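You operate a simulated robot arm through the tools that you are given. There is no shell and no other tool.

Carry out the task below with a simulated robot arm. There is one attempt and no reset: what you move stays moved.

JOB
Put things in order on the top of the washer unit. At the end: the white tub stands where the clear short measure stood; the clear squat jar is on the pink saucer; the red onion stands where the white tub stood; the clear short measure stands where the clear squat jar stood; whatever was shut is shut again. Leave all else as you found it, and nothing knocked over. Set down upright: squat jar.

It is judged by the outcome, as a careful person would: the job done as asked, and still so three seconds after it is handed in. It fails if anything else is knocked over, pushed out of place, dropped, spilled or broken.

ROBOT AND FRAMES
A 7-joint arm with a two-finger gripper, fixed in place. Base frame: the origin is at the foot of the arm, x ahead of it, y to its left, z up; the work surface is at about z = 0.92. Lengths are in m, angles in rad, forces in N, time in s.
With the tool pointing down near the work surface it reaches from about 0.34 to 0.72 m from the base axis. Its first joint turns from -1.152 to 1.152 rad. Payload 2.45 kg.
The tool frame sits at the grasp point between the pads (the TCP): z along the fingers, y along the line on which they close. The tips reach 0.026 m beyond it. Largest opening 0.096 m; the body of the gripper starts 0.069 m behind the TCP.
Orientation is told as [roll, pitch, yaw] about the base's x, y, z axes, in that order, counted from this pose: with the fingers straight down and closing along the base's y, the tool's x points along the base's -x, its y along +y and its z along -z.

CONTROLS
- The arm moves only by the tool servo_tool. Its argument "motion" is a list of rows, each a list of 6 numbers: the shift along the tool's x, y, z in units of 100 mm (1.0 is 100 mm), then the turn, a rotation vector about the tool's x, y, z in units of 45 degrees (1.0 is 45 degrees). In form: [[tx, ty, tz, wx, wy, wz], ...]. A call has 1 to 20 rows; each row is the pose to reach, as a shift and turn from the pose commanded when the call began, along the tool's axes at that moment. "grip" is the gripper command, from -1 (shut) to 1 (fully open), values between in proportion, set as the call begins (left out, the last holds). A call with a number of a shift or a turn outside -1 to 1 is refused whole. Each row takes 0.2 s and may step no farther than 0.05 m and 0.15 rad from the row before; otherwise, or with a gripper value out of range, the whole call is refused. A pose out of reach is approached as far as the arm can. The call stops where the force on the tool passes 40 N (or 10 N more than at its start, if that is more) or the arm is blocked; 0.2 s more then pass. The fingers move at their own pace and stop on an object; they squeeze with about 20 N. The grip force told is the motor's: it shows also when the fingers shut on nothing. Time passes only in rows, and 0.2 s behind the last, so rows that repeat a pose let the fingers close. It gives the time, the measured TCP pose, the force on the tool (base axes), the opening and the grip force at its end, in the units of the frame above (readings bear some noise), with the torque about the TCP (base axes, N m) and any sound that the robot's microphone picked up.
- Cameras (640 x 400 px; columns grow to the right, rows downward): "scene" is fixed at [0.1468, -0.3806, 1.4242]; the picture's right is [0.91, -0.42, 0.00], its down [-0.24, -0.51, -0.83] and it looks along [0.34, 0.75, -0.56] (base axes); focal length 351 px, centre (320, 200). "wrist" rides on the gripper at [0.082, 0.003, -0.098] in the tool frame; the picture's right is [-0.04, 1.00, 0.00], its down [-0.73, -0.03, -0.68] and it looks along [-0.68, -0.03, 0.73] (tool axes); focal length 256 px, centre (320, 200). There is no depth. A picture from a camera that has moved, and an enlarged one, comes with that camera's place and axes in the base frame and with its lens.
- camera(camera): a new picture of that camera. No time passes.
- close_up(camera, box): a new picture of the part [left, top, right, bottom] of that camera's present view, enlarged. No time passes.
- sign_off(): hands the job in; it is judged then, once.

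Nothing tells you positions but the pictures and the camera data. Unless the task says otherwise, let go and move clear before handing in.

The tools are called after "Request:" as name(argument=value, ...) on one line, values as JSON. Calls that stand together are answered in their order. servo_tool: Moves the arm, as the interface text tells. Its arguments: {"type":"object","properties":{"motion":{"type":"array","items":{"type":"array","items":{"type":"number"}}},"grip":{"type":"number"}},"required":["motion"]} The other tools are called the same way: camera (camera) takes a picture; close_up (camera, box) takes an enlarged picture of a part of a camera's view; sign_off () hands the job in.

At the start:

```text
time: 0.0
tcp_pos: [0.2875, 0.2008, 1.1881]
tcp_rot: [0.0, 0.0, -0.001]
wrist_force: [0.4, -0.7, -0.4]
wrist_torque: [0.0, 0.01, -0.01]
opening: 0.096
grip_force: 0.0
```

scene: 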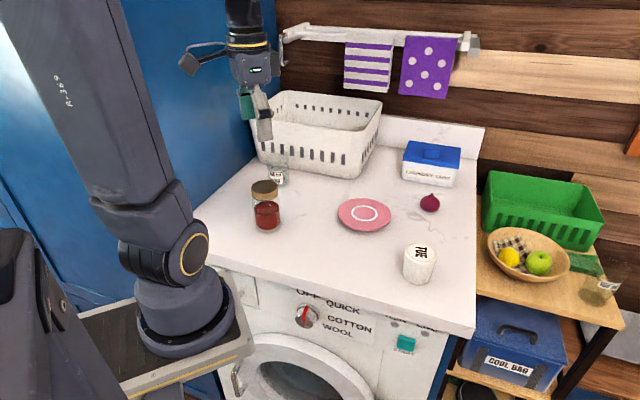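
wrist: 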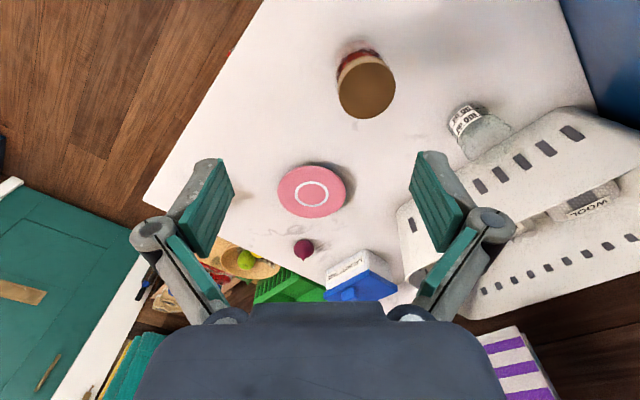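

I see a washer top with a basket, a lidded red jar, a small clear object beside the basket, a pink saucer, an onion, a white tub and a blue-lidded box. I'll look closer before moving anything.

Request:
close_up(camera="scene", box=[220, 80, 380, 240])

Request:
close_up(camera="scene", box=[320, 120, 480, 300])

Request:
close_up(camera="scene", box=[470, 160, 640, 320])

Request:
close_up(camera="wrist", box=[280, 20, 640, 320])

```text
2.50 times, centred on (300, 160) of scene
camera zoom: at [0.1468, -0.3806, 1.4242], right [0.91, -0.42, 0.0], down [-0.24, -0.51, -0.83], along [0.34, 0.75, -0.56], focal length 877 px, centre (370, 300)
```

zoom: 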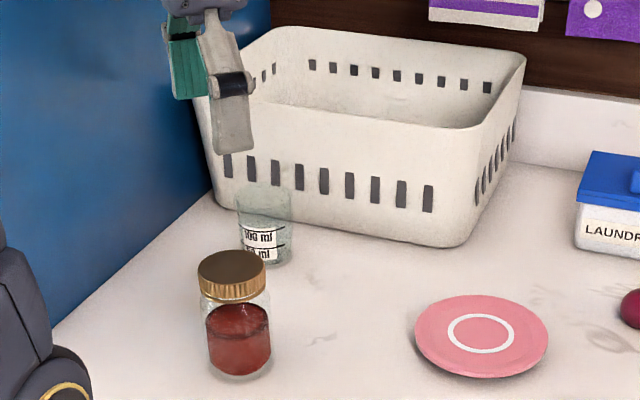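

```text
2.22 times, centred on (400, 210) of scene
camera zoom: at [0.1468, -0.3806, 1.4242], right [0.91, -0.42, 0.0], down [-0.24, -0.51, -0.83], along [0.34, 0.75, -0.56], focal length 780 px, centre (142, 178)
```

zoom: 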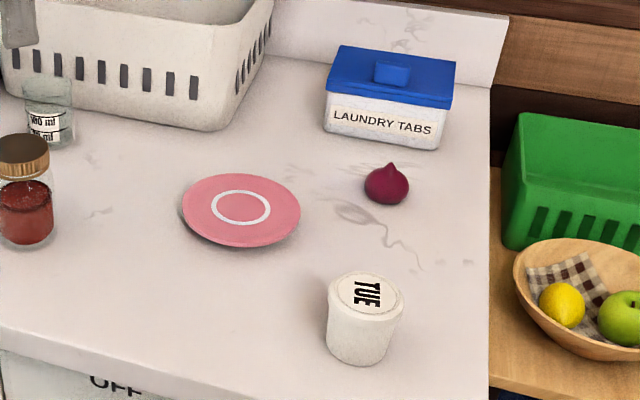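

```text
2.50 times, centred on (555, 240) of scene
camera zoom: at [0.1468, -0.3806, 1.4242], right [0.91, -0.42, 0.0], down [-0.24, -0.51, -0.83], along [0.34, 0.75, -0.56], focal length 877 px, centre (-268, 100)
```

zoom: 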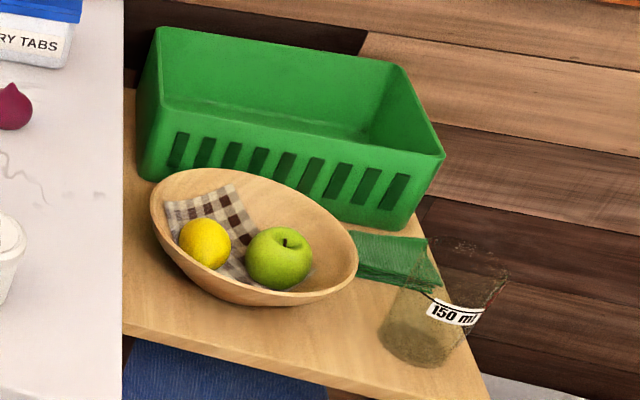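

```text
1.33 times, centred on (460, 170) of wrist
camera zoom: at [0.2081, 0.2044, 1.2859], right [0.04, 1.0, 0.0], down [0.73, -0.03, 0.68], along [0.68, -0.03, -0.73], focal length 341 px, centre (133, 240)
```

zoom: 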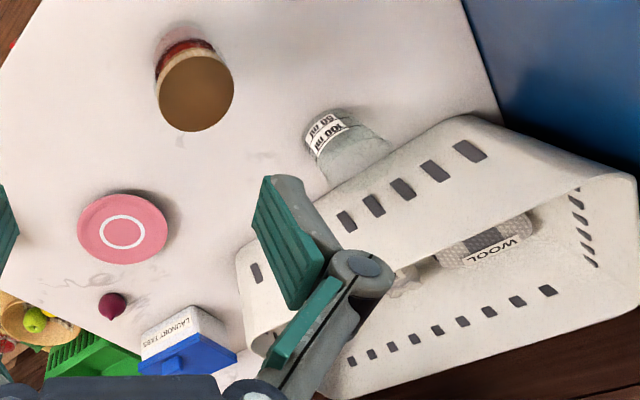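

The jar with the gold lid and red contents is at about (0.304, 0.251), the measure at (0.39, 0.43) beside the basket, the saucer at (0.52, 0.185), the tub at (0.52, -0.02) and the onion at (0.69, 0.15). I'll check the hand's shape, then go above the jar.

Request:
close_up(camera="scene", box=[160, 0, 320, 160])

Request:
servo_tool(motion=[[-0.08, 0.25, 0.2, 0, 0, 0], [-0.165, 0.5, 0.4, 0, 0, 0], [-0.165, 0.5, 0.4, 0, 0, 0]], grip=1)

Request:
camera(camera="wrist")

Request:
camera(camera="scene")

```text
2.50 times, centred on (240, 80) of scene
camera zoom: at [0.1468, -0.3806, 1.4242], right [0.91, -0.42, 0.0], down [-0.24, -0.51, -0.83], along [0.34, 0.75, -0.56], focal length 877 px, centre (520, 500)
```

zoom: 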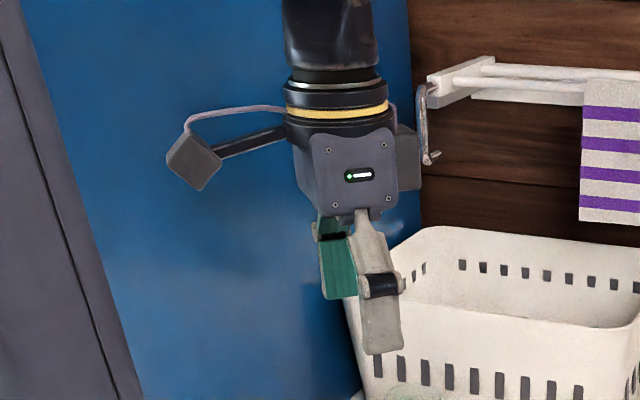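

```text
time: 0.8
tcp_pos: [0.3065, 0.251, 1.1473]
tcp_rot: [0.001, 0.001, 0.001]
wrist_force: [-0.4, 0.3, -0.1]
wrist_torque: [0.0, -0.02, -0.01]
opening: 0.0958
grip_force: 0.1
```

```text
taken
camera wrist: at [0.2255, 0.2542, 1.2449], right [0.04, 1.0, 0.0], down [0.73, -0.03, 0.68], along [0.68, -0.03, -0.73], focal length 256 px, centre (320, 200)
```

wrist: 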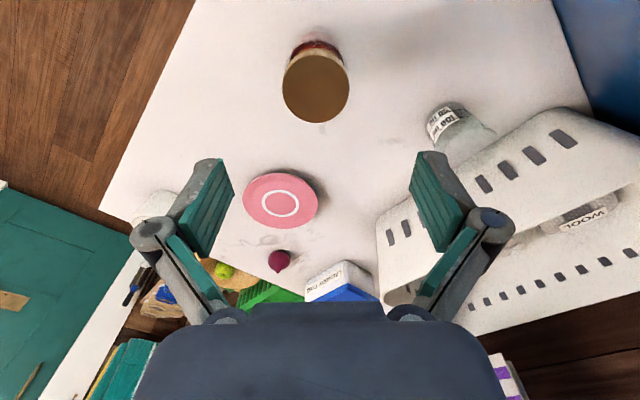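

```text
taken
```

scene: 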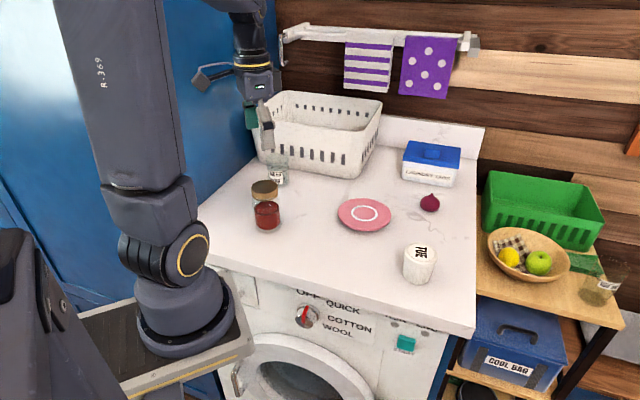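

The jar lid centre comes out at about (0.304, 0.248), with the top near z = 1.02. I'll centre over it and lower partway, then check.

Request:
servo_tool(motion=[[0.02, -0.03, 0.25, 0, 0, 0], [0.03, -0.03, 0.5, 0, 0, 0], [0.03, -0.03, 0.75, 0, 0, 0], [0.03, -0.03, 0.75, 0, 0, 0]])

Request:
camera(camera="wrist")

Request:
close_up(camera="scene", box=[180, 60, 340, 260])

```text
time: 1.8
tcp_pos: [0.3035, 0.2484, 1.072]
tcp_rot: [-0.001, 0.001, 0.0]
wrist_force: [-0.1, -0.4, 0.2]
wrist_torque: [-0.02, 0.04, 0.01]
opening: 0.0959
grip_force: 0.0
```

```text
taken
camera wrist: at [0.222, 0.252, 1.1694], right [0.04, 1.0, 0.0], down [0.73, -0.03, 0.68], along [0.68, -0.03, -0.73], focal length 256 px, centre (320, 200)
```

wrist: 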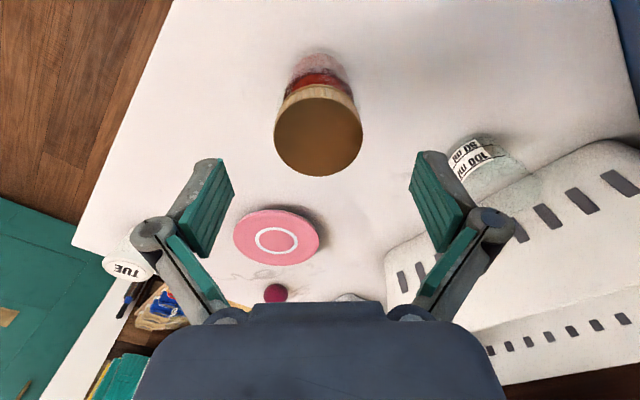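

```text
2.00 times, centred on (260, 160) of scene
camera zoom: at [0.1468, -0.3806, 1.4242], right [0.91, -0.42, 0.0], down [-0.24, -0.51, -0.83], along [0.34, 0.75, -0.56], focal length 702 px, centre (440, 280)
```

zoom: 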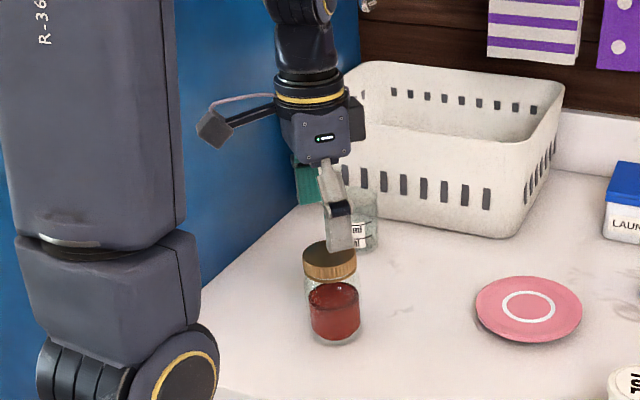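

The lid lies between the fingers, about centred. I'll lower to z ≈ 0.972 and watch for any contact.

Request:
servo_tool(motion=[[-0.02, -0.01, 0.25, 0, 0, 0], [-0.02, -0.01, 0.5, 0, 0, 0], [-0.02, -0.01, 0.75, 0, 0, 0], [-0.02, -0.01, 1.0, 0, 0, 0], [-0.02, -0.01, 1.0, 0, 0, 0]])

Request:
camera(camera="wrist")

Request:
close_up(camera="scene", box=[200, 100, 340, 260])

```text
time: 3.0
tcp_pos: [0.3041, 0.2469, 0.9733]
tcp_rot: [0.0, -0.001, 0.0]
wrist_force: [-0.1, 0.3, 0.9]
wrist_torque: [0.0, 0.09, 0.01]
opening: 0.096
grip_force: 0.0
```

```text
taken
camera wrist: at [0.2236, 0.2501, 1.07], right [0.04, 1.0, 0.0], down [0.73, -0.03, 0.68], along [0.68, -0.03, -0.73], focal length 256 px, centre (320, 200)
```

wrist: 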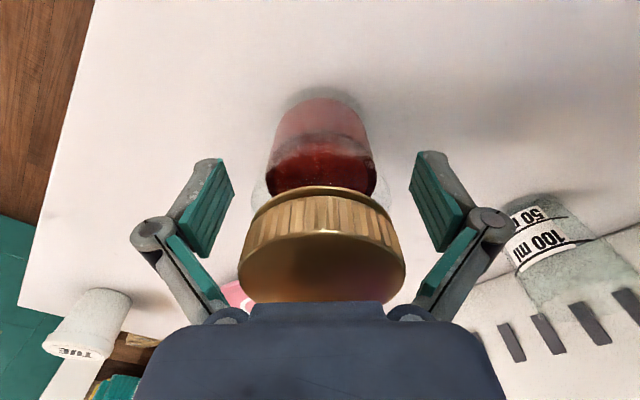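

```text
2.50 times, centred on (270, 180) of scene
camera zoom: at [0.1468, -0.3805, 1.4242], right [0.91, -0.42, 0.0], down [-0.24, -0.51, -0.83], along [0.34, 0.75, -0.56], focal length 877 px, centre (445, 250)
```

zoom: 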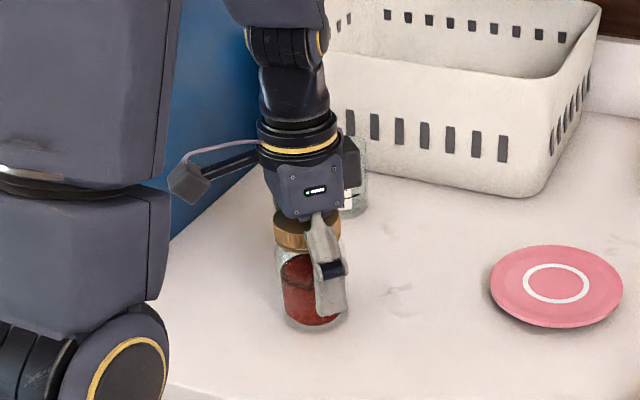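

The jar sits between the pads with no contact force. Closing the gripper on it.

Request:
servo_tool(motion=[[0, 0, 0, 0, 0, 0], [0, 0, 0, 0, 0, 0], [0, 0, 0, 0, 0, 0], [0, 0, 0, 0, 0, 0], [0, 0, 0, 0, 0, 0]], grip=-1)

Request:
camera(camera="wrist")

```text
time: 4.2
tcp_pos: [0.3039, 0.247, 0.9734]
tcp_rot: [0.001, -0.003, -0.001]
wrist_force: [-1.1, -0.9, 16.8]
wrist_torque: [-0.12, 0.06, 0.02]
opening: 0.0621
grip_force: 20.1
```

```text
taken
camera wrist: at [0.2236, 0.2503, 1.0707], right [0.04, 1.0, 0.0], down [0.73, -0.03, 0.68], along [0.68, -0.03, -0.73], focal length 256 px, centre (320, 200)
```

wrist: 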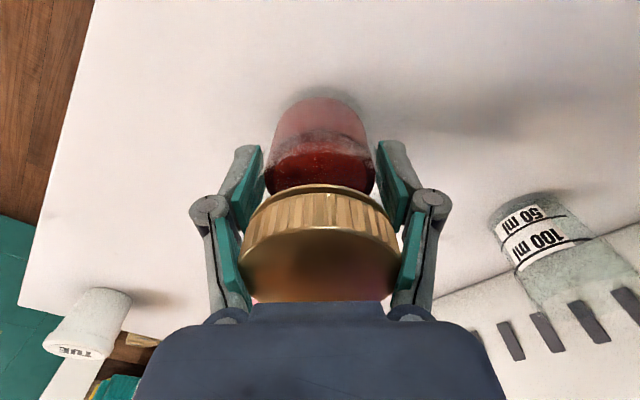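

Gripped at 0.062 m, though there's 17 N pressing up on the tool. I'll lift gently and see how it settles.

Request:
servo_tool(motion=[[0, 0, -0.05, 0, 0, 0], [0, 0, -0.1, 0, 0, 0], [0, 0, -0.2, 0, 0, 0], [0, 0, -0.2, 0, 0, 0]])

Request:
camera(camera="wrist")

Request:
close_up(camera="scene", box=[200, 100, 340, 260])

```text
time: 5.2
tcp_pos: [0.3044, 0.2473, 0.9935]
tcp_rot: [0.0, 0.001, -0.001]
wrist_force: [0.7, 0.1, -3.4]
wrist_torque: [0.01, -0.05, 0.01]
opening: 0.0619
grip_force: 20.2
```

```text
taken
camera wrist: at [0.224, 0.2499, 1.0909], right [0.04, 1.0, 0.0], down [0.73, -0.03, 0.68], along [0.68, -0.03, -0.73], focal length 256 px, centre (320, 200)
```

wrist: 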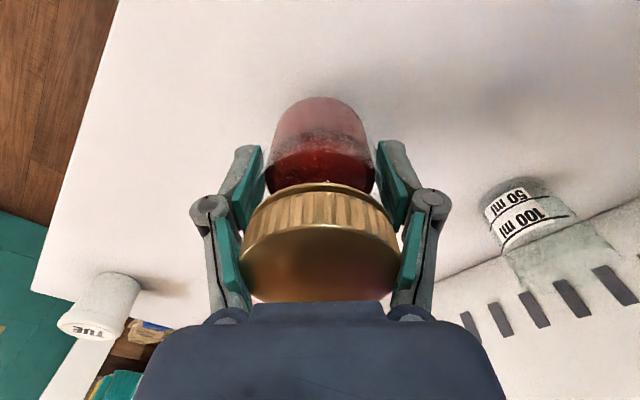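

```text
2.50 times, centred on (270, 180) of scene
camera zoom: at [0.1468, -0.3805, 1.4242], right [0.91, -0.42, 0.0], down [-0.24, -0.51, -0.83], along [0.34, 0.75, -0.56], focal length 877 px, centre (445, 250)
```

zoom: 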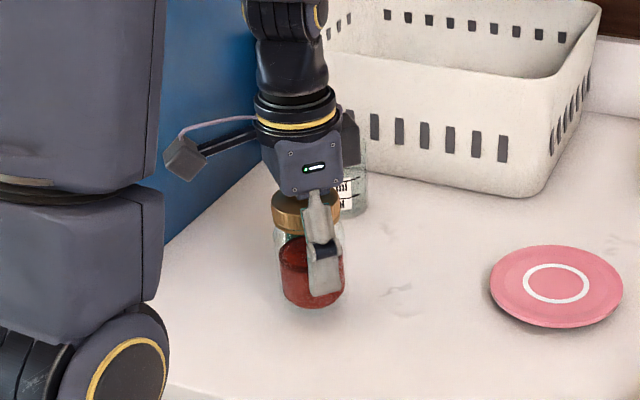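

The jar is off the table, upright, and weighs about 3.4 N. I'll carry it over toward the saucer at about (0.517, 0.175).

Request:
servo_tool(motion=[[0, 0, -0.2, 0, 0, 0], [0, 0, -0.45, 0, 0, 0], [-0.2, -0.06, -0.6, 0, 0, 0], [-0.5, -0.17, -0.6, 0, 0, 0], [-0.8, -0.27, -0.6, 0, 0, 0], [-1.0, -0.34, -0.6, 0, 0, 0]])

Request:
servo_tool(motion=[[-0.3, -0.1, 0, 0, 0, 0], [-0.6, -0.2, 0, 0, 0, 0], [-0.9, -0.3, 0, 0, 0, 0], [-1.0, -0.36, 0, 0, 0, 0], [-1.0, -0.36, 0, 0, 0, 0]])

Request:
camera(camera="wrist")

Request:
camera(camera="scene")

```text
time: 6.6
tcp_pos: [0.406, 0.2122, 1.0528]
tcp_rot: [0.001, -0.001, 0.0]
wrist_force: [0.3, -0.5, -3.6]
wrist_torque: [0.01, 0.02, 0.03]
opening: 0.0614
grip_force: 20.1
```

```text
time: 7.8
tcp_pos: [0.5063, 0.1773, 1.0517]
tcp_rot: [0.0, 0.0, 0.0]
wrist_force: [0.1, 0.3, -3.9]
wrist_torque: [-0.01, 0.03, -0.01]
opening: 0.0615
grip_force: 20.1
```

```text
taken
camera wrist: at [0.4253, 0.1805, 1.1498], right [0.04, 1.0, 0.0], down [0.73, -0.03, 0.68], along [0.68, -0.03, -0.73], focal length 256 px, centre (320, 200)
```

wrist: 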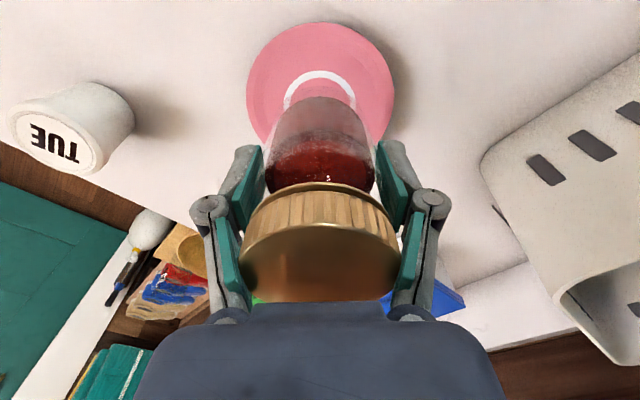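

```text
taken
```

scene: 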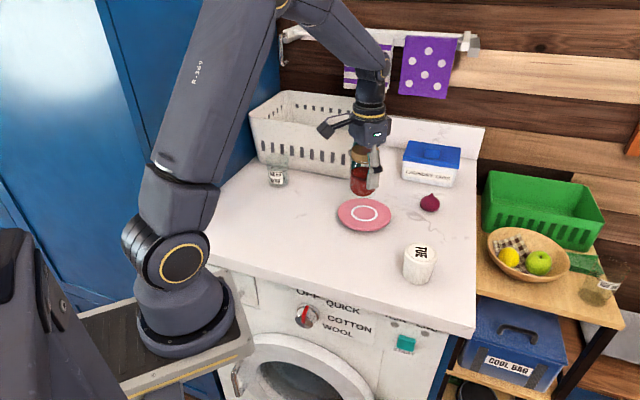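

The saucer centre works out at about (0.520, 0.177). I'll centre the jar over it and lower to just above.

Request:
servo_tool(motion=[[-0.06, 0, 0.1, 0, 0, 0], [-0.115, -0.005, 0.25, 0, 0, 0], [-0.115, -0.005, 0.4, 0, 0, 0], [-0.115, -0.005, 0.5, 0, 0, 0], [-0.115, -0.005, 0.5, 0, 0, 0]])

Request:
camera(camera="wrist")

Request:
close_up(camera="scene", box=[300, 120, 440, 260])

```text
time: 9.0
tcp_pos: [0.5166, 0.1754, 1.0035]
tcp_rot: [0.001, -0.001, 0.0]
wrist_force: [-0.1, 0.0, -3.3]
wrist_torque: [-0.02, 0.0, -0.02]
opening: 0.0616
grip_force: 20.4
```

```text
taken
camera wrist: at [0.4352, 0.179, 1.101], right [0.04, 1.0, 0.0], down [0.73, -0.03, 0.68], along [0.68, -0.03, -0.73], focal length 256 px, centre (320, 200)
```

wrist: 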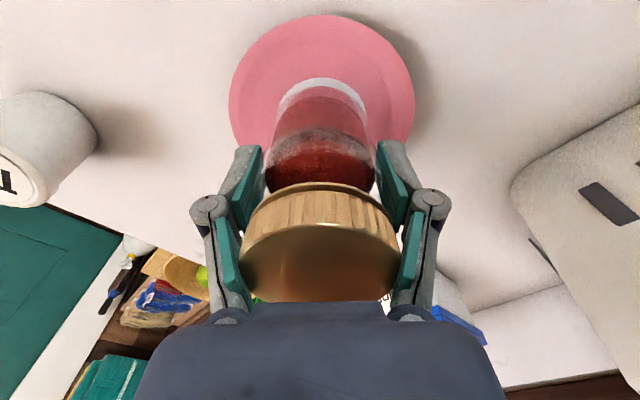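

```text
2.86 times, centred on (370, 190) of scene
camera zoom: at [0.1469, -0.3805, 1.4242], right [0.91, -0.42, 0.0], down [-0.24, -0.51, -0.83], along [0.34, 0.75, -0.56], focal length 1002 px, centre (177, 229)
```

zoom: 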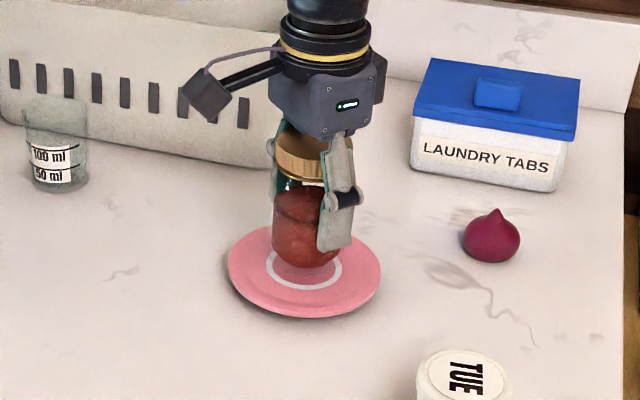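

The jar is close to centred on the saucer's ring. A final 3 mm nudge, then I'll lower in small steps until it touches.

Request:
servo_tool(motion=[[-0.03, 0.01, 0.04, 0, 0, 0], [-0.03, 0.01, 0.09, 0, 0, 0], [-0.03, 0.01, 0.14, 0, 0, 0], [-0.03, 0.01, 0.14, 0, 0, 0]])

Request:
close_up(camera="scene", box=[300, 120, 440, 260])

```text
time: 10.0
tcp_pos: [0.5196, 0.1772, 0.9912]
tcp_rot: [-0.001, -0.003, 0.0]
wrist_force: [-5.5, -4.5, 24.9]
wrist_torque: [-0.2, 0.29, 0.0]
opening: 0.0617
grip_force: 20.5
```

```text
2.86 times, centred on (370, 190) of scene
camera zoom: at [0.1462, -0.3808, 1.4242], right [0.91, -0.42, 0.0], down [-0.23, -0.51, -0.83], along [0.34, 0.75, -0.56], focal length 1002 px, centre (177, 229)
```

zoom: 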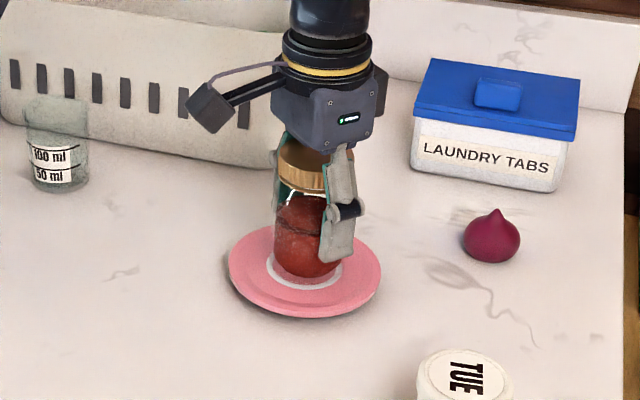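

Contact: 25 N at TCP z = 0.991, so the saucer stands higher than I assumed. I'll inspect the seating before releasing.

Request:
close_up(camera="scene", box=[335, 165, 395, 235])

Request:
close_up(camera="wrist", box=[220, 0, 430, 200])

```text
5.71 times, centred on (365, 200) of scene
camera zoom: at [0.1462, -0.3808, 1.4242], right [0.91, -0.42, 0.0], down [-0.23, -0.51, -0.83], along [0.34, 0.75, -0.56], focal length 2005 px, centre (63, 200)
```

zoom: 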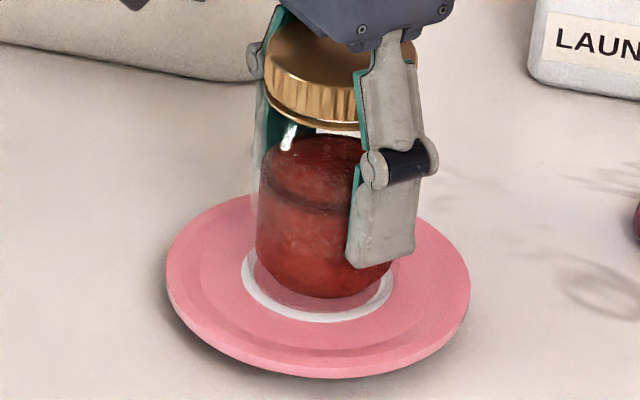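

```text
2.00 times, centred on (325, 100) of wrist
camera zoom: at [0.4385, 0.1806, 1.0888], right [0.04, 1.0, 0.0], down [0.73, -0.03, 0.68], along [0.68, -0.03, -0.73], focal length 512 px, centre (310, 400)
```

zoom: 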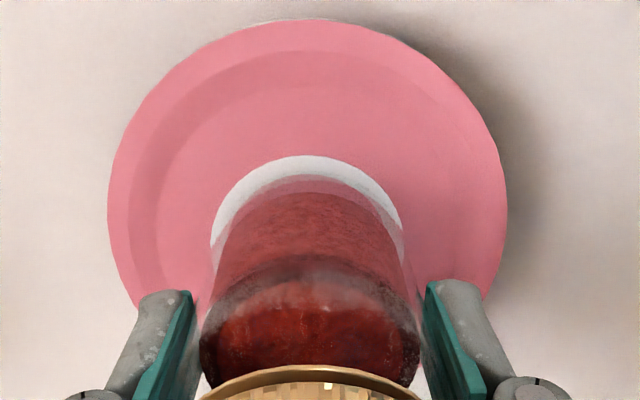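

The jar stands flat inside the saucer's ring, nearly centred. I'll ease off the pressure slightly and open the gripper.

Request:
servo_tool(motion=[[0, 0, -0.015, 0, 0, 0], [0, 0, -0.015, 0, 0, 0]])

Request:
servo_tool(motion=[[0, 0, 0, 0, 0, 0], [0, 0, 0, 0, 0, 0], [0, 0, 0, 0, 0, 0], [0, 0, 0, 0, 0, 0]], grip=1)

Request:
close_up(camera="scene", box=[335, 165, 395, 235])

```text
time: 10.6
tcp_pos: [0.5203, 0.1781, 0.9922]
tcp_rot: [0.002, -0.001, -0.001]
wrist_force: [2.5, -1.6, 17.0]
wrist_torque: [-0.1, -0.27, 0.03]
opening: 0.0614
grip_force: 19.8
```

```text
time: 11.6
tcp_pos: [0.5193, 0.1779, 0.9912]
tcp_rot: [0.0, -0.001, 0.0]
wrist_force: [-0.1, 0.1, -0.2]
wrist_torque: [-0.01, 0.0, -0.02]
opening: 0.0955
grip_force: 0.1
```

```text
5.71 times, centred on (365, 200) of scene
camera zoom: at [0.1468, -0.3806, 1.4242], right [0.91, -0.42, 0.0], down [-0.24, -0.51, -0.83], along [0.34, 0.75, -0.56], focal length 2005 px, centre (63, 200)
```

zoom: 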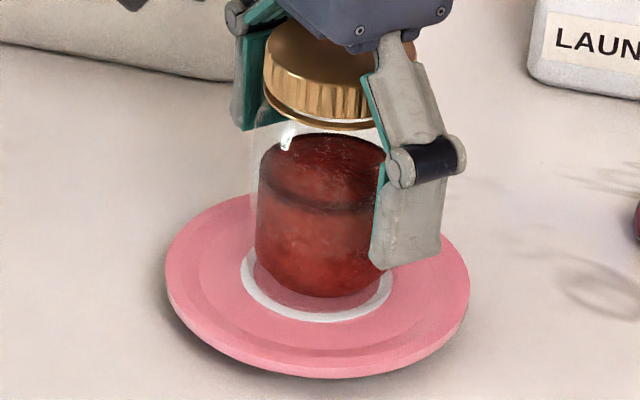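

The jar is released and standing on the saucer. I'll rise straight up, then swing toward the measure and turn so the fingers close parallel to the basket wall.

Request:
servo_tool(motion=[[0, 0, -0.2, 0, 0, 0], [0, 0, -0.5, 0, 0, 0], [0, 0, -0.8, 0, 0, 0], [0, 0, -1.0, 0, 0, 0]])

Request:
servo_tool(motion=[[0.17, 0.17, -0.2, 0, 0, -0.16], [0.33, 0.33, -0.4, 0, 0, -0.32], [0.5, 0.5, -0.6, 0, 0, -0.48], [0.67, 0.67, -0.6, 0, 0, -0.64], [0.83, 0.83, -0.6, 0, 0, -0.8], [1.0, 1.0, -0.6, 0, 0, -0.973], [1.0, 1.0, -0.6, 0, 0, -0.973]])

Request:
camera(camera="wrist")

Request:
camera(camera="scene")

```text
time: 12.6
tcp_pos: [0.5184, 0.1767, 1.0921]
tcp_rot: [0.0, 0.0, 0.0]
wrist_force: [0.2, 0.5, 0.2]
wrist_torque: [-0.03, 0.03, 0.02]
opening: 0.0961
grip_force: 0.0
```

```text
time: 14.2
tcp_pos: [0.4202, 0.278, 1.1506]
tcp_rot: [-0.001, 0.0, 0.766]
wrist_force: [0.6, 0.2, -0.1]
wrist_torque: [0.01, -0.01, -0.01]
opening: 0.0961
grip_force: 0.1
```

```text
taken
camera wrist: at [0.3591, 0.2233, 1.2483], right [-0.66, 0.75, 0.0], down [0.55, 0.49, 0.68], along [0.51, 0.45, -0.73], focal length 256 px, centre (320, 200)
```

wrist: 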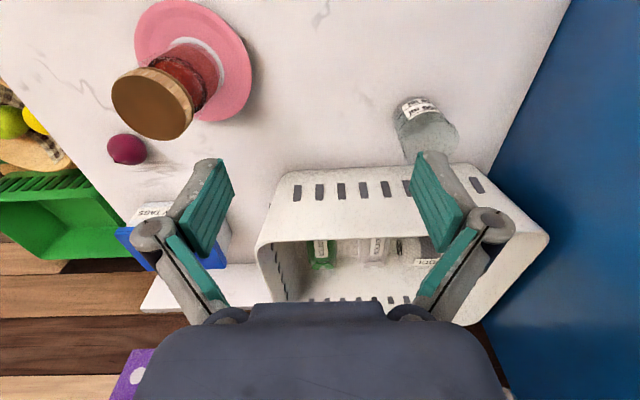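

```text
taken
```

scene: 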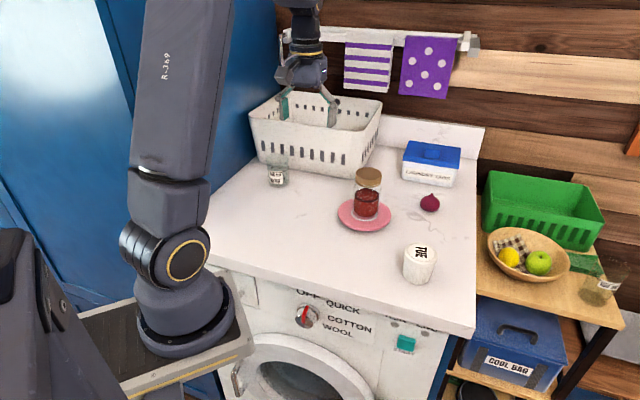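

The jar stands upright on the saucer. Now I'll zoom on the measure and basket to get their geometry.

Request:
close_up(camera="wrist", box=[340, 60, 540, 220])

Request:
close_up(camera="wrist", box=[240, 150, 560, 340])

Request:
close_up(camera="scene", box=[230, 60, 400, 200])

```text
2.50 times, centred on (440, 140) of wrist
camera zoom: at [0.3591, 0.2233, 1.2483], right [-0.66, 0.75, 0.0], down [0.55, 0.49, 0.68], along [0.51, 0.45, -0.73], focal length 640 px, centre (20, 350)
```

zoom: 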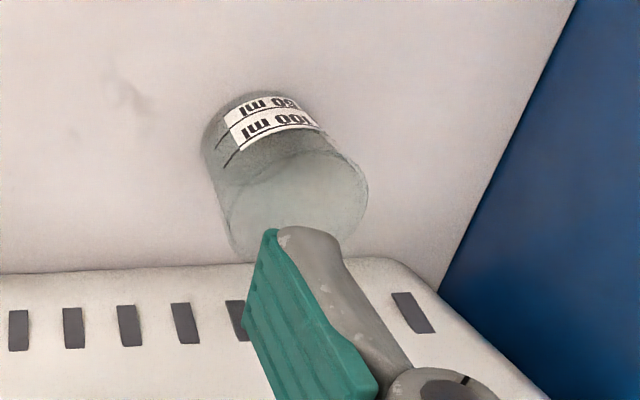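

```text
2.00 times, centred on (400, 245) of wrist
camera zoom: at [0.3591, 0.2233, 1.2483], right [-0.66, 0.75, 0.0], down [0.55, 0.49, 0.68], along [0.51, 0.45, -0.73], focal length 512 px, centre (160, 110)
```

zoom: 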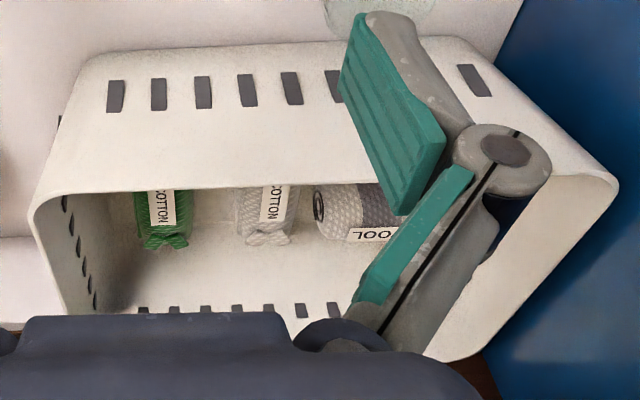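

```text
2.86 times, centred on (315, 130) of scene
camera zoom: at [0.1468, -0.3805, 1.4242], right [0.91, -0.42, 0.0], down [-0.24, -0.51, -0.83], along [0.34, 0.75, -0.56], focal length 1002 px, centre (334, 400)
```

zoom: 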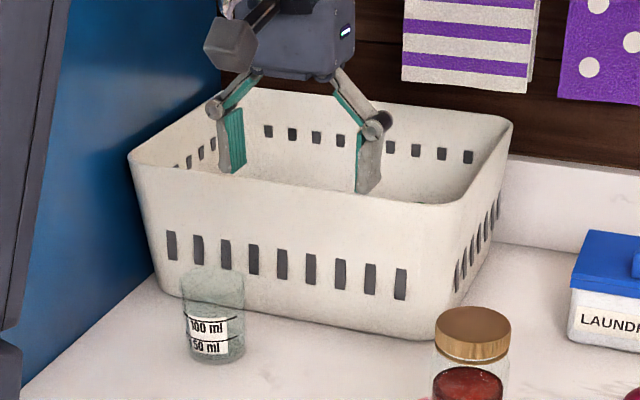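

The basket only holds yarn balls. The measure is at about (0.386, 0.416), some 8 cm from the basket's front wall. I'll shift toward it while leaning the hand slightly away from the basket rim, then look again.

Request:
servo_tool(motion=[[-0.1, 0.2, 0, 0, -0.05, 0], [-0.2, 0.4, 0, 0, -0.1, 0], [-0.3, 0.6, 0, 0, -0.15, 0], [-0.4, 0.8, 0, 0, -0.2, 0], [-0.5, 1.0, 0, 0, -0.255, 0], [-0.5, 1.0, 0, 0, -0.255, 0]])

Request:
camera(camera="wrist")

Request:
close_up(camera="scene", box=[180, 20, 380, 220])

```text
time: 15.6
tcp_pos: [0.3861, 0.3834, 1.1529]
tcp_rot: [0.0, -0.201, 0.767]
wrist_force: [0.0, 0.5, 0.4]
wrist_torque: [0.02, -0.01, 0.03]
opening: 0.0959
grip_force: 0.1
```

```text
taken
camera wrist: at [0.3122, 0.3173, 1.2315], right [-0.66, 0.75, 0.01], down [0.44, 0.38, 0.81], along [0.6, 0.54, -0.58], focal length 256 px, centre (320, 200)
```

wrist: 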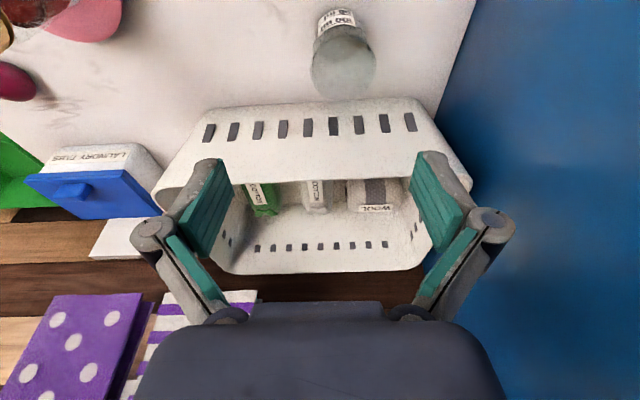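

```text
2.00 times, centred on (280, 120) of scene
camera zoom: at [0.1468, -0.3805, 1.4242], right [0.91, -0.42, 0.0], down [-0.24, -0.51, -0.83], along [0.34, 0.75, -0.56], focal length 702 px, centre (400, 360)
```

zoom: 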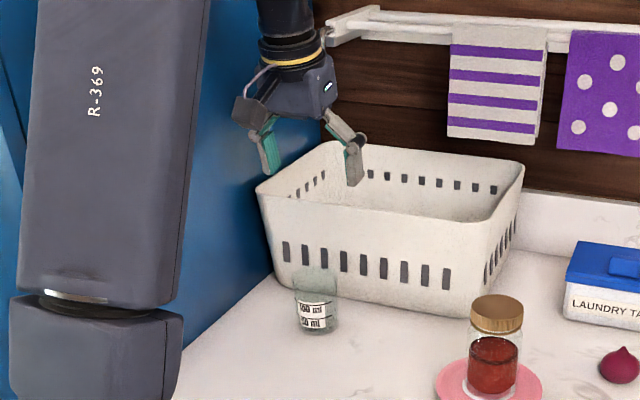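

The estimate holds at about (0.386, 0.413), and the fingers are well clear of the blue panel. Moving directly above the measure and lowering to just over its rim.

Request:
servo_tool(motion=[[-0.11, 0.11, 0.02, 0, 0, 0], [-0.211, 0.223, 0.043, 0, 0, 0], [-0.13, 0.223, 0.435, 0, 0, 0], [-0.052, 0.223, 0.827, 0, 0, 0], [-0.052, 0.223, 0.827, 0, 0, 0]])

Request:
camera(camera="wrist")

Request:
close_up(camera="scene", box=[200, 60, 360, 220])

```text
time: 16.8
tcp_pos: [0.385, 0.4172, 1.0703]
tcp_rot: [-0.001, -0.203, 0.764]
wrist_force: [-0.2, -0.2, 0.7]
wrist_torque: [-0.01, -0.02, -0.01]
opening: 0.096
grip_force: 0.1
```

```text
taken
camera wrist: at [0.3116, 0.3493, 1.1499], right [-0.66, 0.75, 0.01], down [0.44, 0.38, 0.81], along [0.6, 0.54, -0.58], focal length 256 px, centre (320, 200)
```

wrist: 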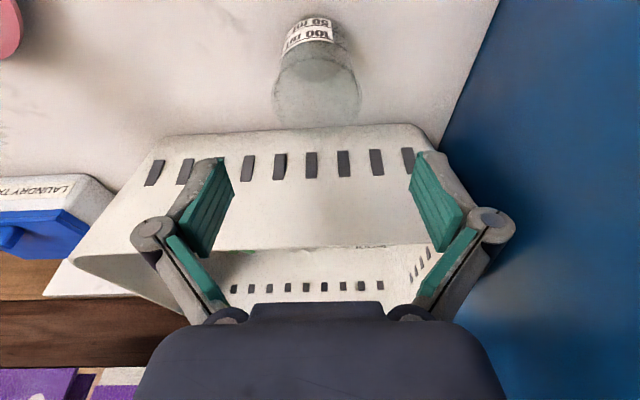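

```text
2.50 times, centred on (280, 140) of scene
camera zoom: at [0.1468, -0.3805, 1.4242], right [0.91, -0.42, 0.0], down [-0.24, -0.51, -0.83], along [0.34, 0.75, -0.56], focal length 877 px, centre (420, 350)
```

zoom: 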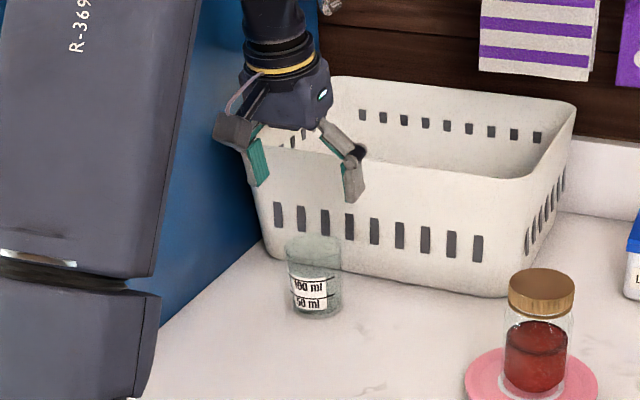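

The measure is centred between the fingers within a few millimetres. I'll correct slightly and go partway down around it, keeping an eye on the basket rim.

Request:
servo_tool(motion=[[0.09, -0.02, 0.13, 0, 0, 0], [0.12, -0.02, 0.28, 0, 0, 0], [0.15, -0.02, 0.43, 0, 0, 0], [0.178, -0.02, 0.576, 0, 0, 0], [0.178, -0.02, 0.576, 0, 0, 0]])

Request:
camera(camera="wrist")

Request:
close_up(camera="scene", box=[200, 60, 360, 220])

```text
time: 18.0
tcp_pos: [0.3836, 0.4097, 1.012]
tcp_rot: [0.001, -0.199, 0.765]
wrist_force: [0.3, 1.4, -0.1]
wrist_torque: [-0.03, 0.0, 0.0]
opening: 0.096
grip_force: 0.1
```

```text
taken
camera wrist: at [0.3097, 0.3434, 1.0908], right [-0.66, 0.75, 0.01], down [0.44, 0.38, 0.81], along [0.6, 0.54, -0.58], focal length 256 px, centre (320, 200)
```

wrist: 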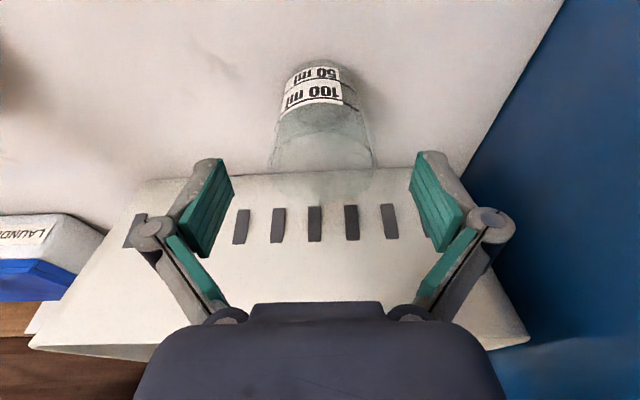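

```text
2.50 times, centred on (280, 140) of scene
camera zoom: at [0.1468, -0.3806, 1.4242], right [0.91, -0.42, 0.0], down [-0.24, -0.51, -0.83], along [0.34, 0.75, -0.56], focal length 877 px, centre (420, 350)
```

zoom: 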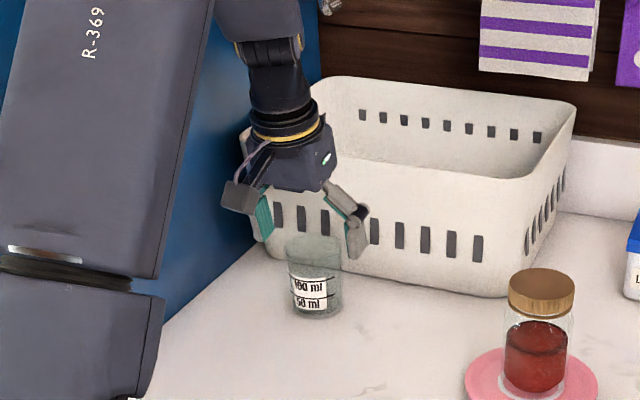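

Still centred with no contact. Lowering the rest of the way to grasp height.

Request:
servo_tool(motion=[[0.03, 0, 0.15, 0, 0, 0], [0.06, 0, 0.3, 0, 0, 0], [0.09, 0, 0.45, 0, 0, 0], [0.09, 0, 0.45, 0, 0, 0]])

Request:
camera(camera="wrist")

Request:
close_up(camera="scene", box=[200, 60, 360, 220])

```text
time: 19.0
tcp_pos: [0.3818, 0.4087, 0.9652]
tcp_rot: [-0.001, -0.2, 0.762]
wrist_force: [-0.2, -0.1, -0.4]
wrist_torque: [0.02, 0.01, 0.05]
opening: 0.0959
grip_force: 0.0
```

```text
taken
camera wrist: at [0.3088, 0.3425, 1.0446], right [-0.66, 0.75, 0.01], down [0.44, 0.38, 0.81], along [0.6, 0.54, -0.58], focal length 256 px, centre (320, 200)
```

wrist: 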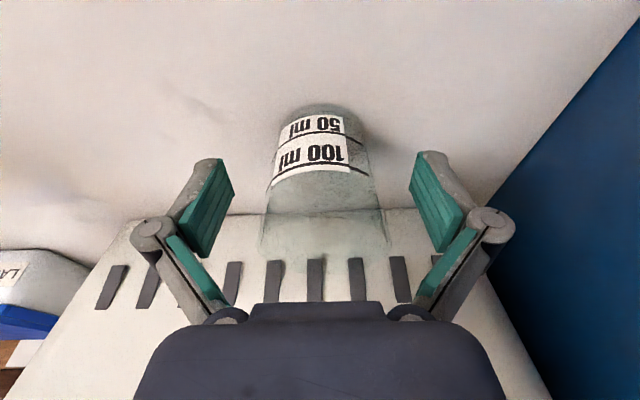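

```text
2.50 times, centred on (280, 140) of scene
camera zoom: at [0.1468, -0.3806, 1.4242], right [0.91, -0.42, 0.0], down [-0.24, -0.51, -0.83], along [0.34, 0.75, -0.56], focal length 877 px, centre (420, 350)
```

zoom: 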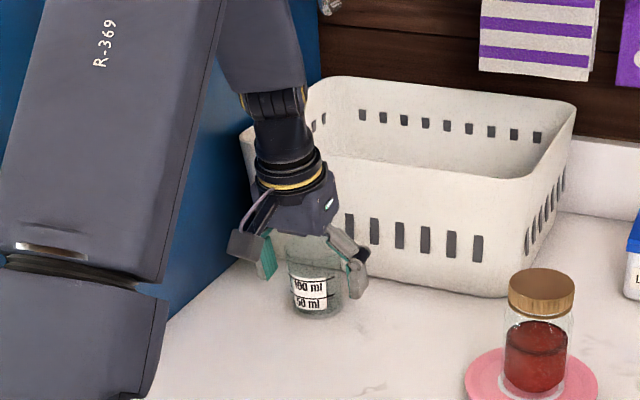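

The measure is between the pads, clear of the basket. Closing.

Request:
servo_tool(motion=[[0, 0, 0, 0, 0, 0], [0, 0, 0, 0, 0, 0], [0, 0, 0, 0, 0, 0], [0, 0, 0, 0, 0, 0], [0, 0, 0, 0, 0, 0]], grip=-1)

Request:
camera(camera="wrist")

Request:
close_up(camera="scene", box=[200, 60, 360, 220])

```text
time: 20.2
tcp_pos: [0.3812, 0.4083, 0.9665]
tcp_rot: [-0.001, -0.2, 0.764]
wrist_force: [-1.0, -0.6, 0.9]
wrist_torque: [0.03, -0.02, 0.01]
opening: 0.0569
grip_force: 20.0
```

```text
taken
camera wrist: at [0.3088, 0.3426, 1.0448], right [-0.66, 0.75, 0.01], down [0.44, 0.38, 0.81], along [0.6, 0.54, -0.58], focal length 256 px, centre (320, 200)
```

wrist: 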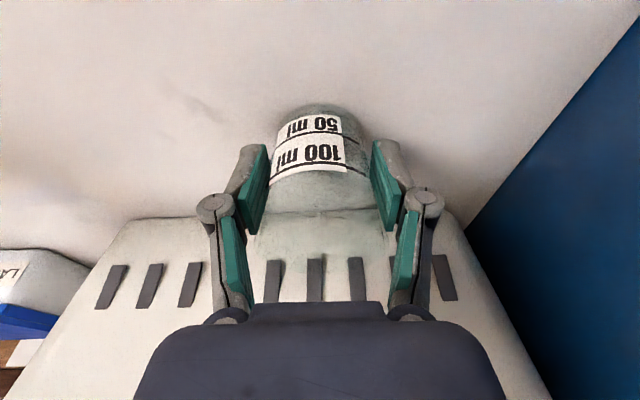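

```text
2.50 times, centred on (280, 140) of scene
camera zoom: at [0.1468, -0.3806, 1.4242], right [0.91, -0.42, 0.0], down [-0.24, -0.51, -0.83], along [0.34, 0.75, -0.56], focal length 877 px, centre (420, 350)
```

zoom: 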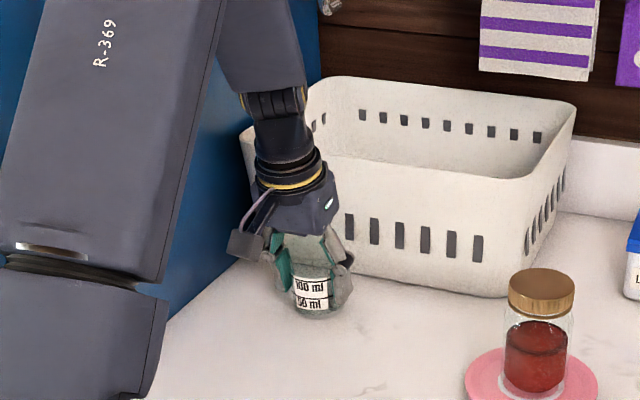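

Gripped at 0.057 m with little disturbance; the measure stood at about (0.386, 0.4135). A small test lift first.

Request:
servo_tool(motion=[[-0.01, 0, -0.05, 0, 0, 0], [-0.02, 0, -0.1, 0, 0, 0], [-0.04, 0, -0.196, 0, 0, 0], [-0.04, 0, -0.196, 0, 0, 0]])

Request:
camera(camera="wrist")

Request:
close_up(camera="scene", box=[200, 60, 360, 220])

```text
time: 21.2
tcp_pos: [0.3831, 0.4091, 0.9861]
tcp_rot: [-0.001, -0.201, 0.762]
wrist_force: [1.0, 0.0, -0.2]
wrist_torque: [-0.01, 0.0, -0.02]
opening: 0.0567
grip_force: 19.8
```

```text
taken
camera wrist: at [0.3095, 0.3423, 1.0646], right [-0.66, 0.75, 0.01], down [0.44, 0.38, 0.81], along [0.6, 0.54, -0.58], focal length 256 px, centre (320, 200)
```

wrist: 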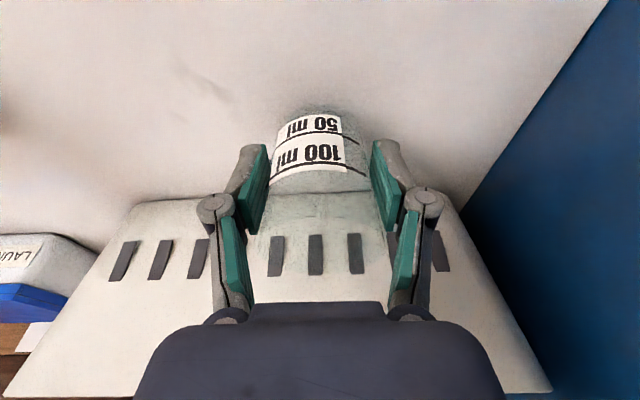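

```text
2.50 times, centred on (280, 140) of scene
camera zoom: at [0.1468, -0.3805, 1.4242], right [0.91, -0.42, 0.0], down [-0.24, -0.51, -0.83], along [0.34, 0.75, -0.56], focal length 877 px, centre (420, 350)
```

zoom: 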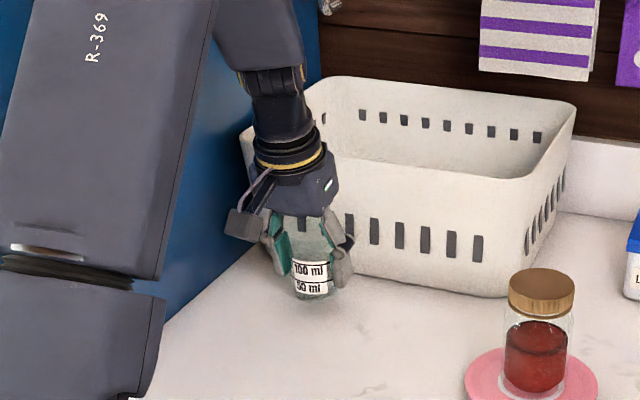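

The measure came up cleanly and hasn't rotated in the grip. Carrying it to the jar's old place at about (0.306, 0.248), turning the hand back to yaw 0 on the way.

Request:
servo_tool(motion=[[-0.04, 0, -0.2, 0, 0, 0], [-0.079, 0, -0.392, 0, 0, 0], [0.13, -0.075, -0.434, 0, 0, 0], [0.33, -0.15, -0.476, 0, 0, 0], [0.54, -0.225, -0.518, 0, 0, 0], [0.747, -0.3, -0.56, 0, 0, 0]])

Request:
servo_tool(motion=[[0.145, -0.045, -0.029, 0.032, 0, 0.159], [0.289, -0.09, -0.059, 0.064, 0, 0.318], [0.434, -0.136, -0.088, 0.0965, 0, 0.4765], [0.579, -0.181, -0.117, 0.129, 0, 0.635], [0.723, -0.227, -0.147, 0.161, 0, 0.794], [0.868, -0.272, -0.176, 0.193, 0, 0.953], [0.868, -0.272, -0.176, 0.193, 0, 0.953]])

Request:
camera(camera="wrist")

Request:
camera(camera="scene")

```text
time: 22.6
tcp_pos: [0.3429, 0.3292, 1.0235]
tcp_rot: [-0.001, -0.201, 0.762]
wrist_force: [-0.1, -0.6, -0.6]
wrist_torque: [0.0, 0.02, -0.02]
opening: 0.0568
grip_force: 19.8
```

```text
time: 24.2
tcp_pos: [0.2962, 0.2475, 1.0248]
tcp_rot: [-0.001, -0.2, -0.002]
wrist_force: [0.0, 0.6, -0.9]
wrist_torque: [0.01, -0.03, -0.01]
opening: 0.0567
grip_force: 19.8
```

```text
taken
camera wrist: at [0.1982, 0.2516, 1.105], right [0.04, 1.0, 0.01], down [0.58, -0.03, 0.81], along [0.81, -0.03, -0.58], focal length 256 px, centre (320, 200)
```

wrist: 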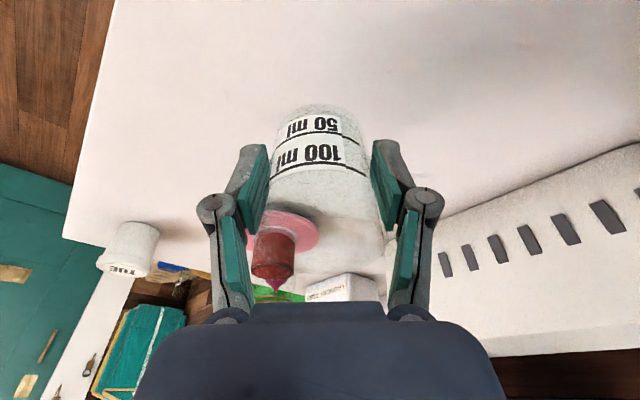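

```text
taken
```

scene: 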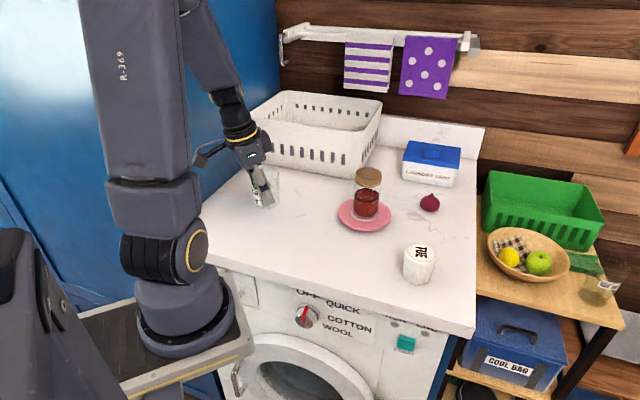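

The pose was reached fully. I'll lower the measure to just above the surface, then step down gently.

Request:
servo_tool(motion=[[0.01, 0, 0.16, 0, 0, 0], [0.045, 0, 0.33, 0, 0, 0], [0.079, 0, 0.494, 0, 0, 0], [0.079, 0, 0.494, 0, 0, 0]])

Request:
close_up(camera="scene", box=[200, 120, 340, 260])

Request:
camera(camera="wrist")

```text
time: 25.2
tcp_pos: [0.2986, 0.2474, 0.9736]
tcp_rot: [0.0, -0.2, 0.0]
wrist_force: [-0.1, -0.2, -0.4]
wrist_torque: [0.0, 0.02, -0.01]
opening: 0.0567
grip_force: 19.8
```

```text
2.86 times, centred on (270, 190) of scene
camera zoom: at [0.1468, -0.3805, 1.4242], right [0.91, -0.42, 0.0], down [-0.24, -0.51, -0.83], along [0.34, 0.75, -0.56], focal length 1002 px, centre (463, 229)
```

zoom: 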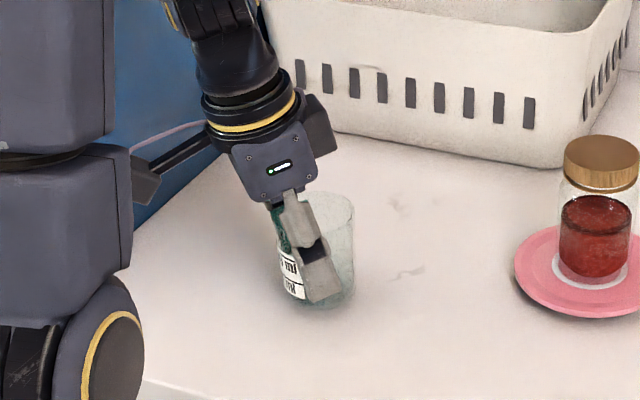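

```text
taken
camera wrist: at [0.2003, 0.2505, 1.0543], right [0.04, 1.0, 0.01], down [0.58, -0.03, 0.81], along [0.81, -0.03, -0.58], focal length 256 px, centre (320, 200)
```

wrist: 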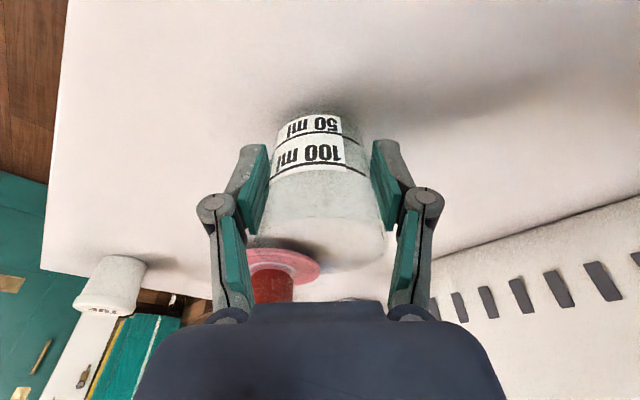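

The measure is directly above the jar's old spot (matching the original base pixel). Lowering the last few millimetres.

Request:
servo_tool(motion=[[0.006, 0, 0.03, 0, 0, 0], [0.01, 0, 0.05, 0, 0, 0], [0.014, 0, 0.068, 0, 0, 0], [0.014, 0, 0.068, 0, 0, 0]])

Request:
close_up(camera="scene", box=[230, 160, 310, 240])

```text
time: 26.2
tcp_pos: [0.2991, 0.2489, 0.9682]
tcp_rot: [0.001, -0.201, 0.0]
wrist_force: [-0.2, 0.5, -0.1]
wrist_torque: [0.0, 0.03, 0.04]
opening: 0.0568
grip_force: 20.7
```

```text
5.00 times, centred on (270, 200) of scene
camera zoom: at [0.1468, -0.3805, 1.4242], right [0.91, -0.42, 0.0], down [-0.24, -0.51, -0.83], along [0.34, 0.75, -0.56], focal length 1754 px, centre (570, 200)
```

zoom: 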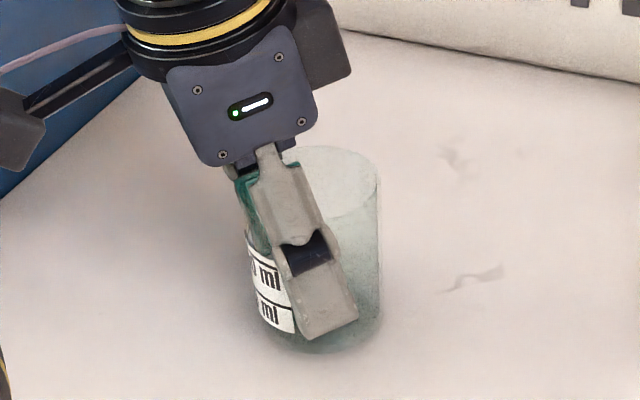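

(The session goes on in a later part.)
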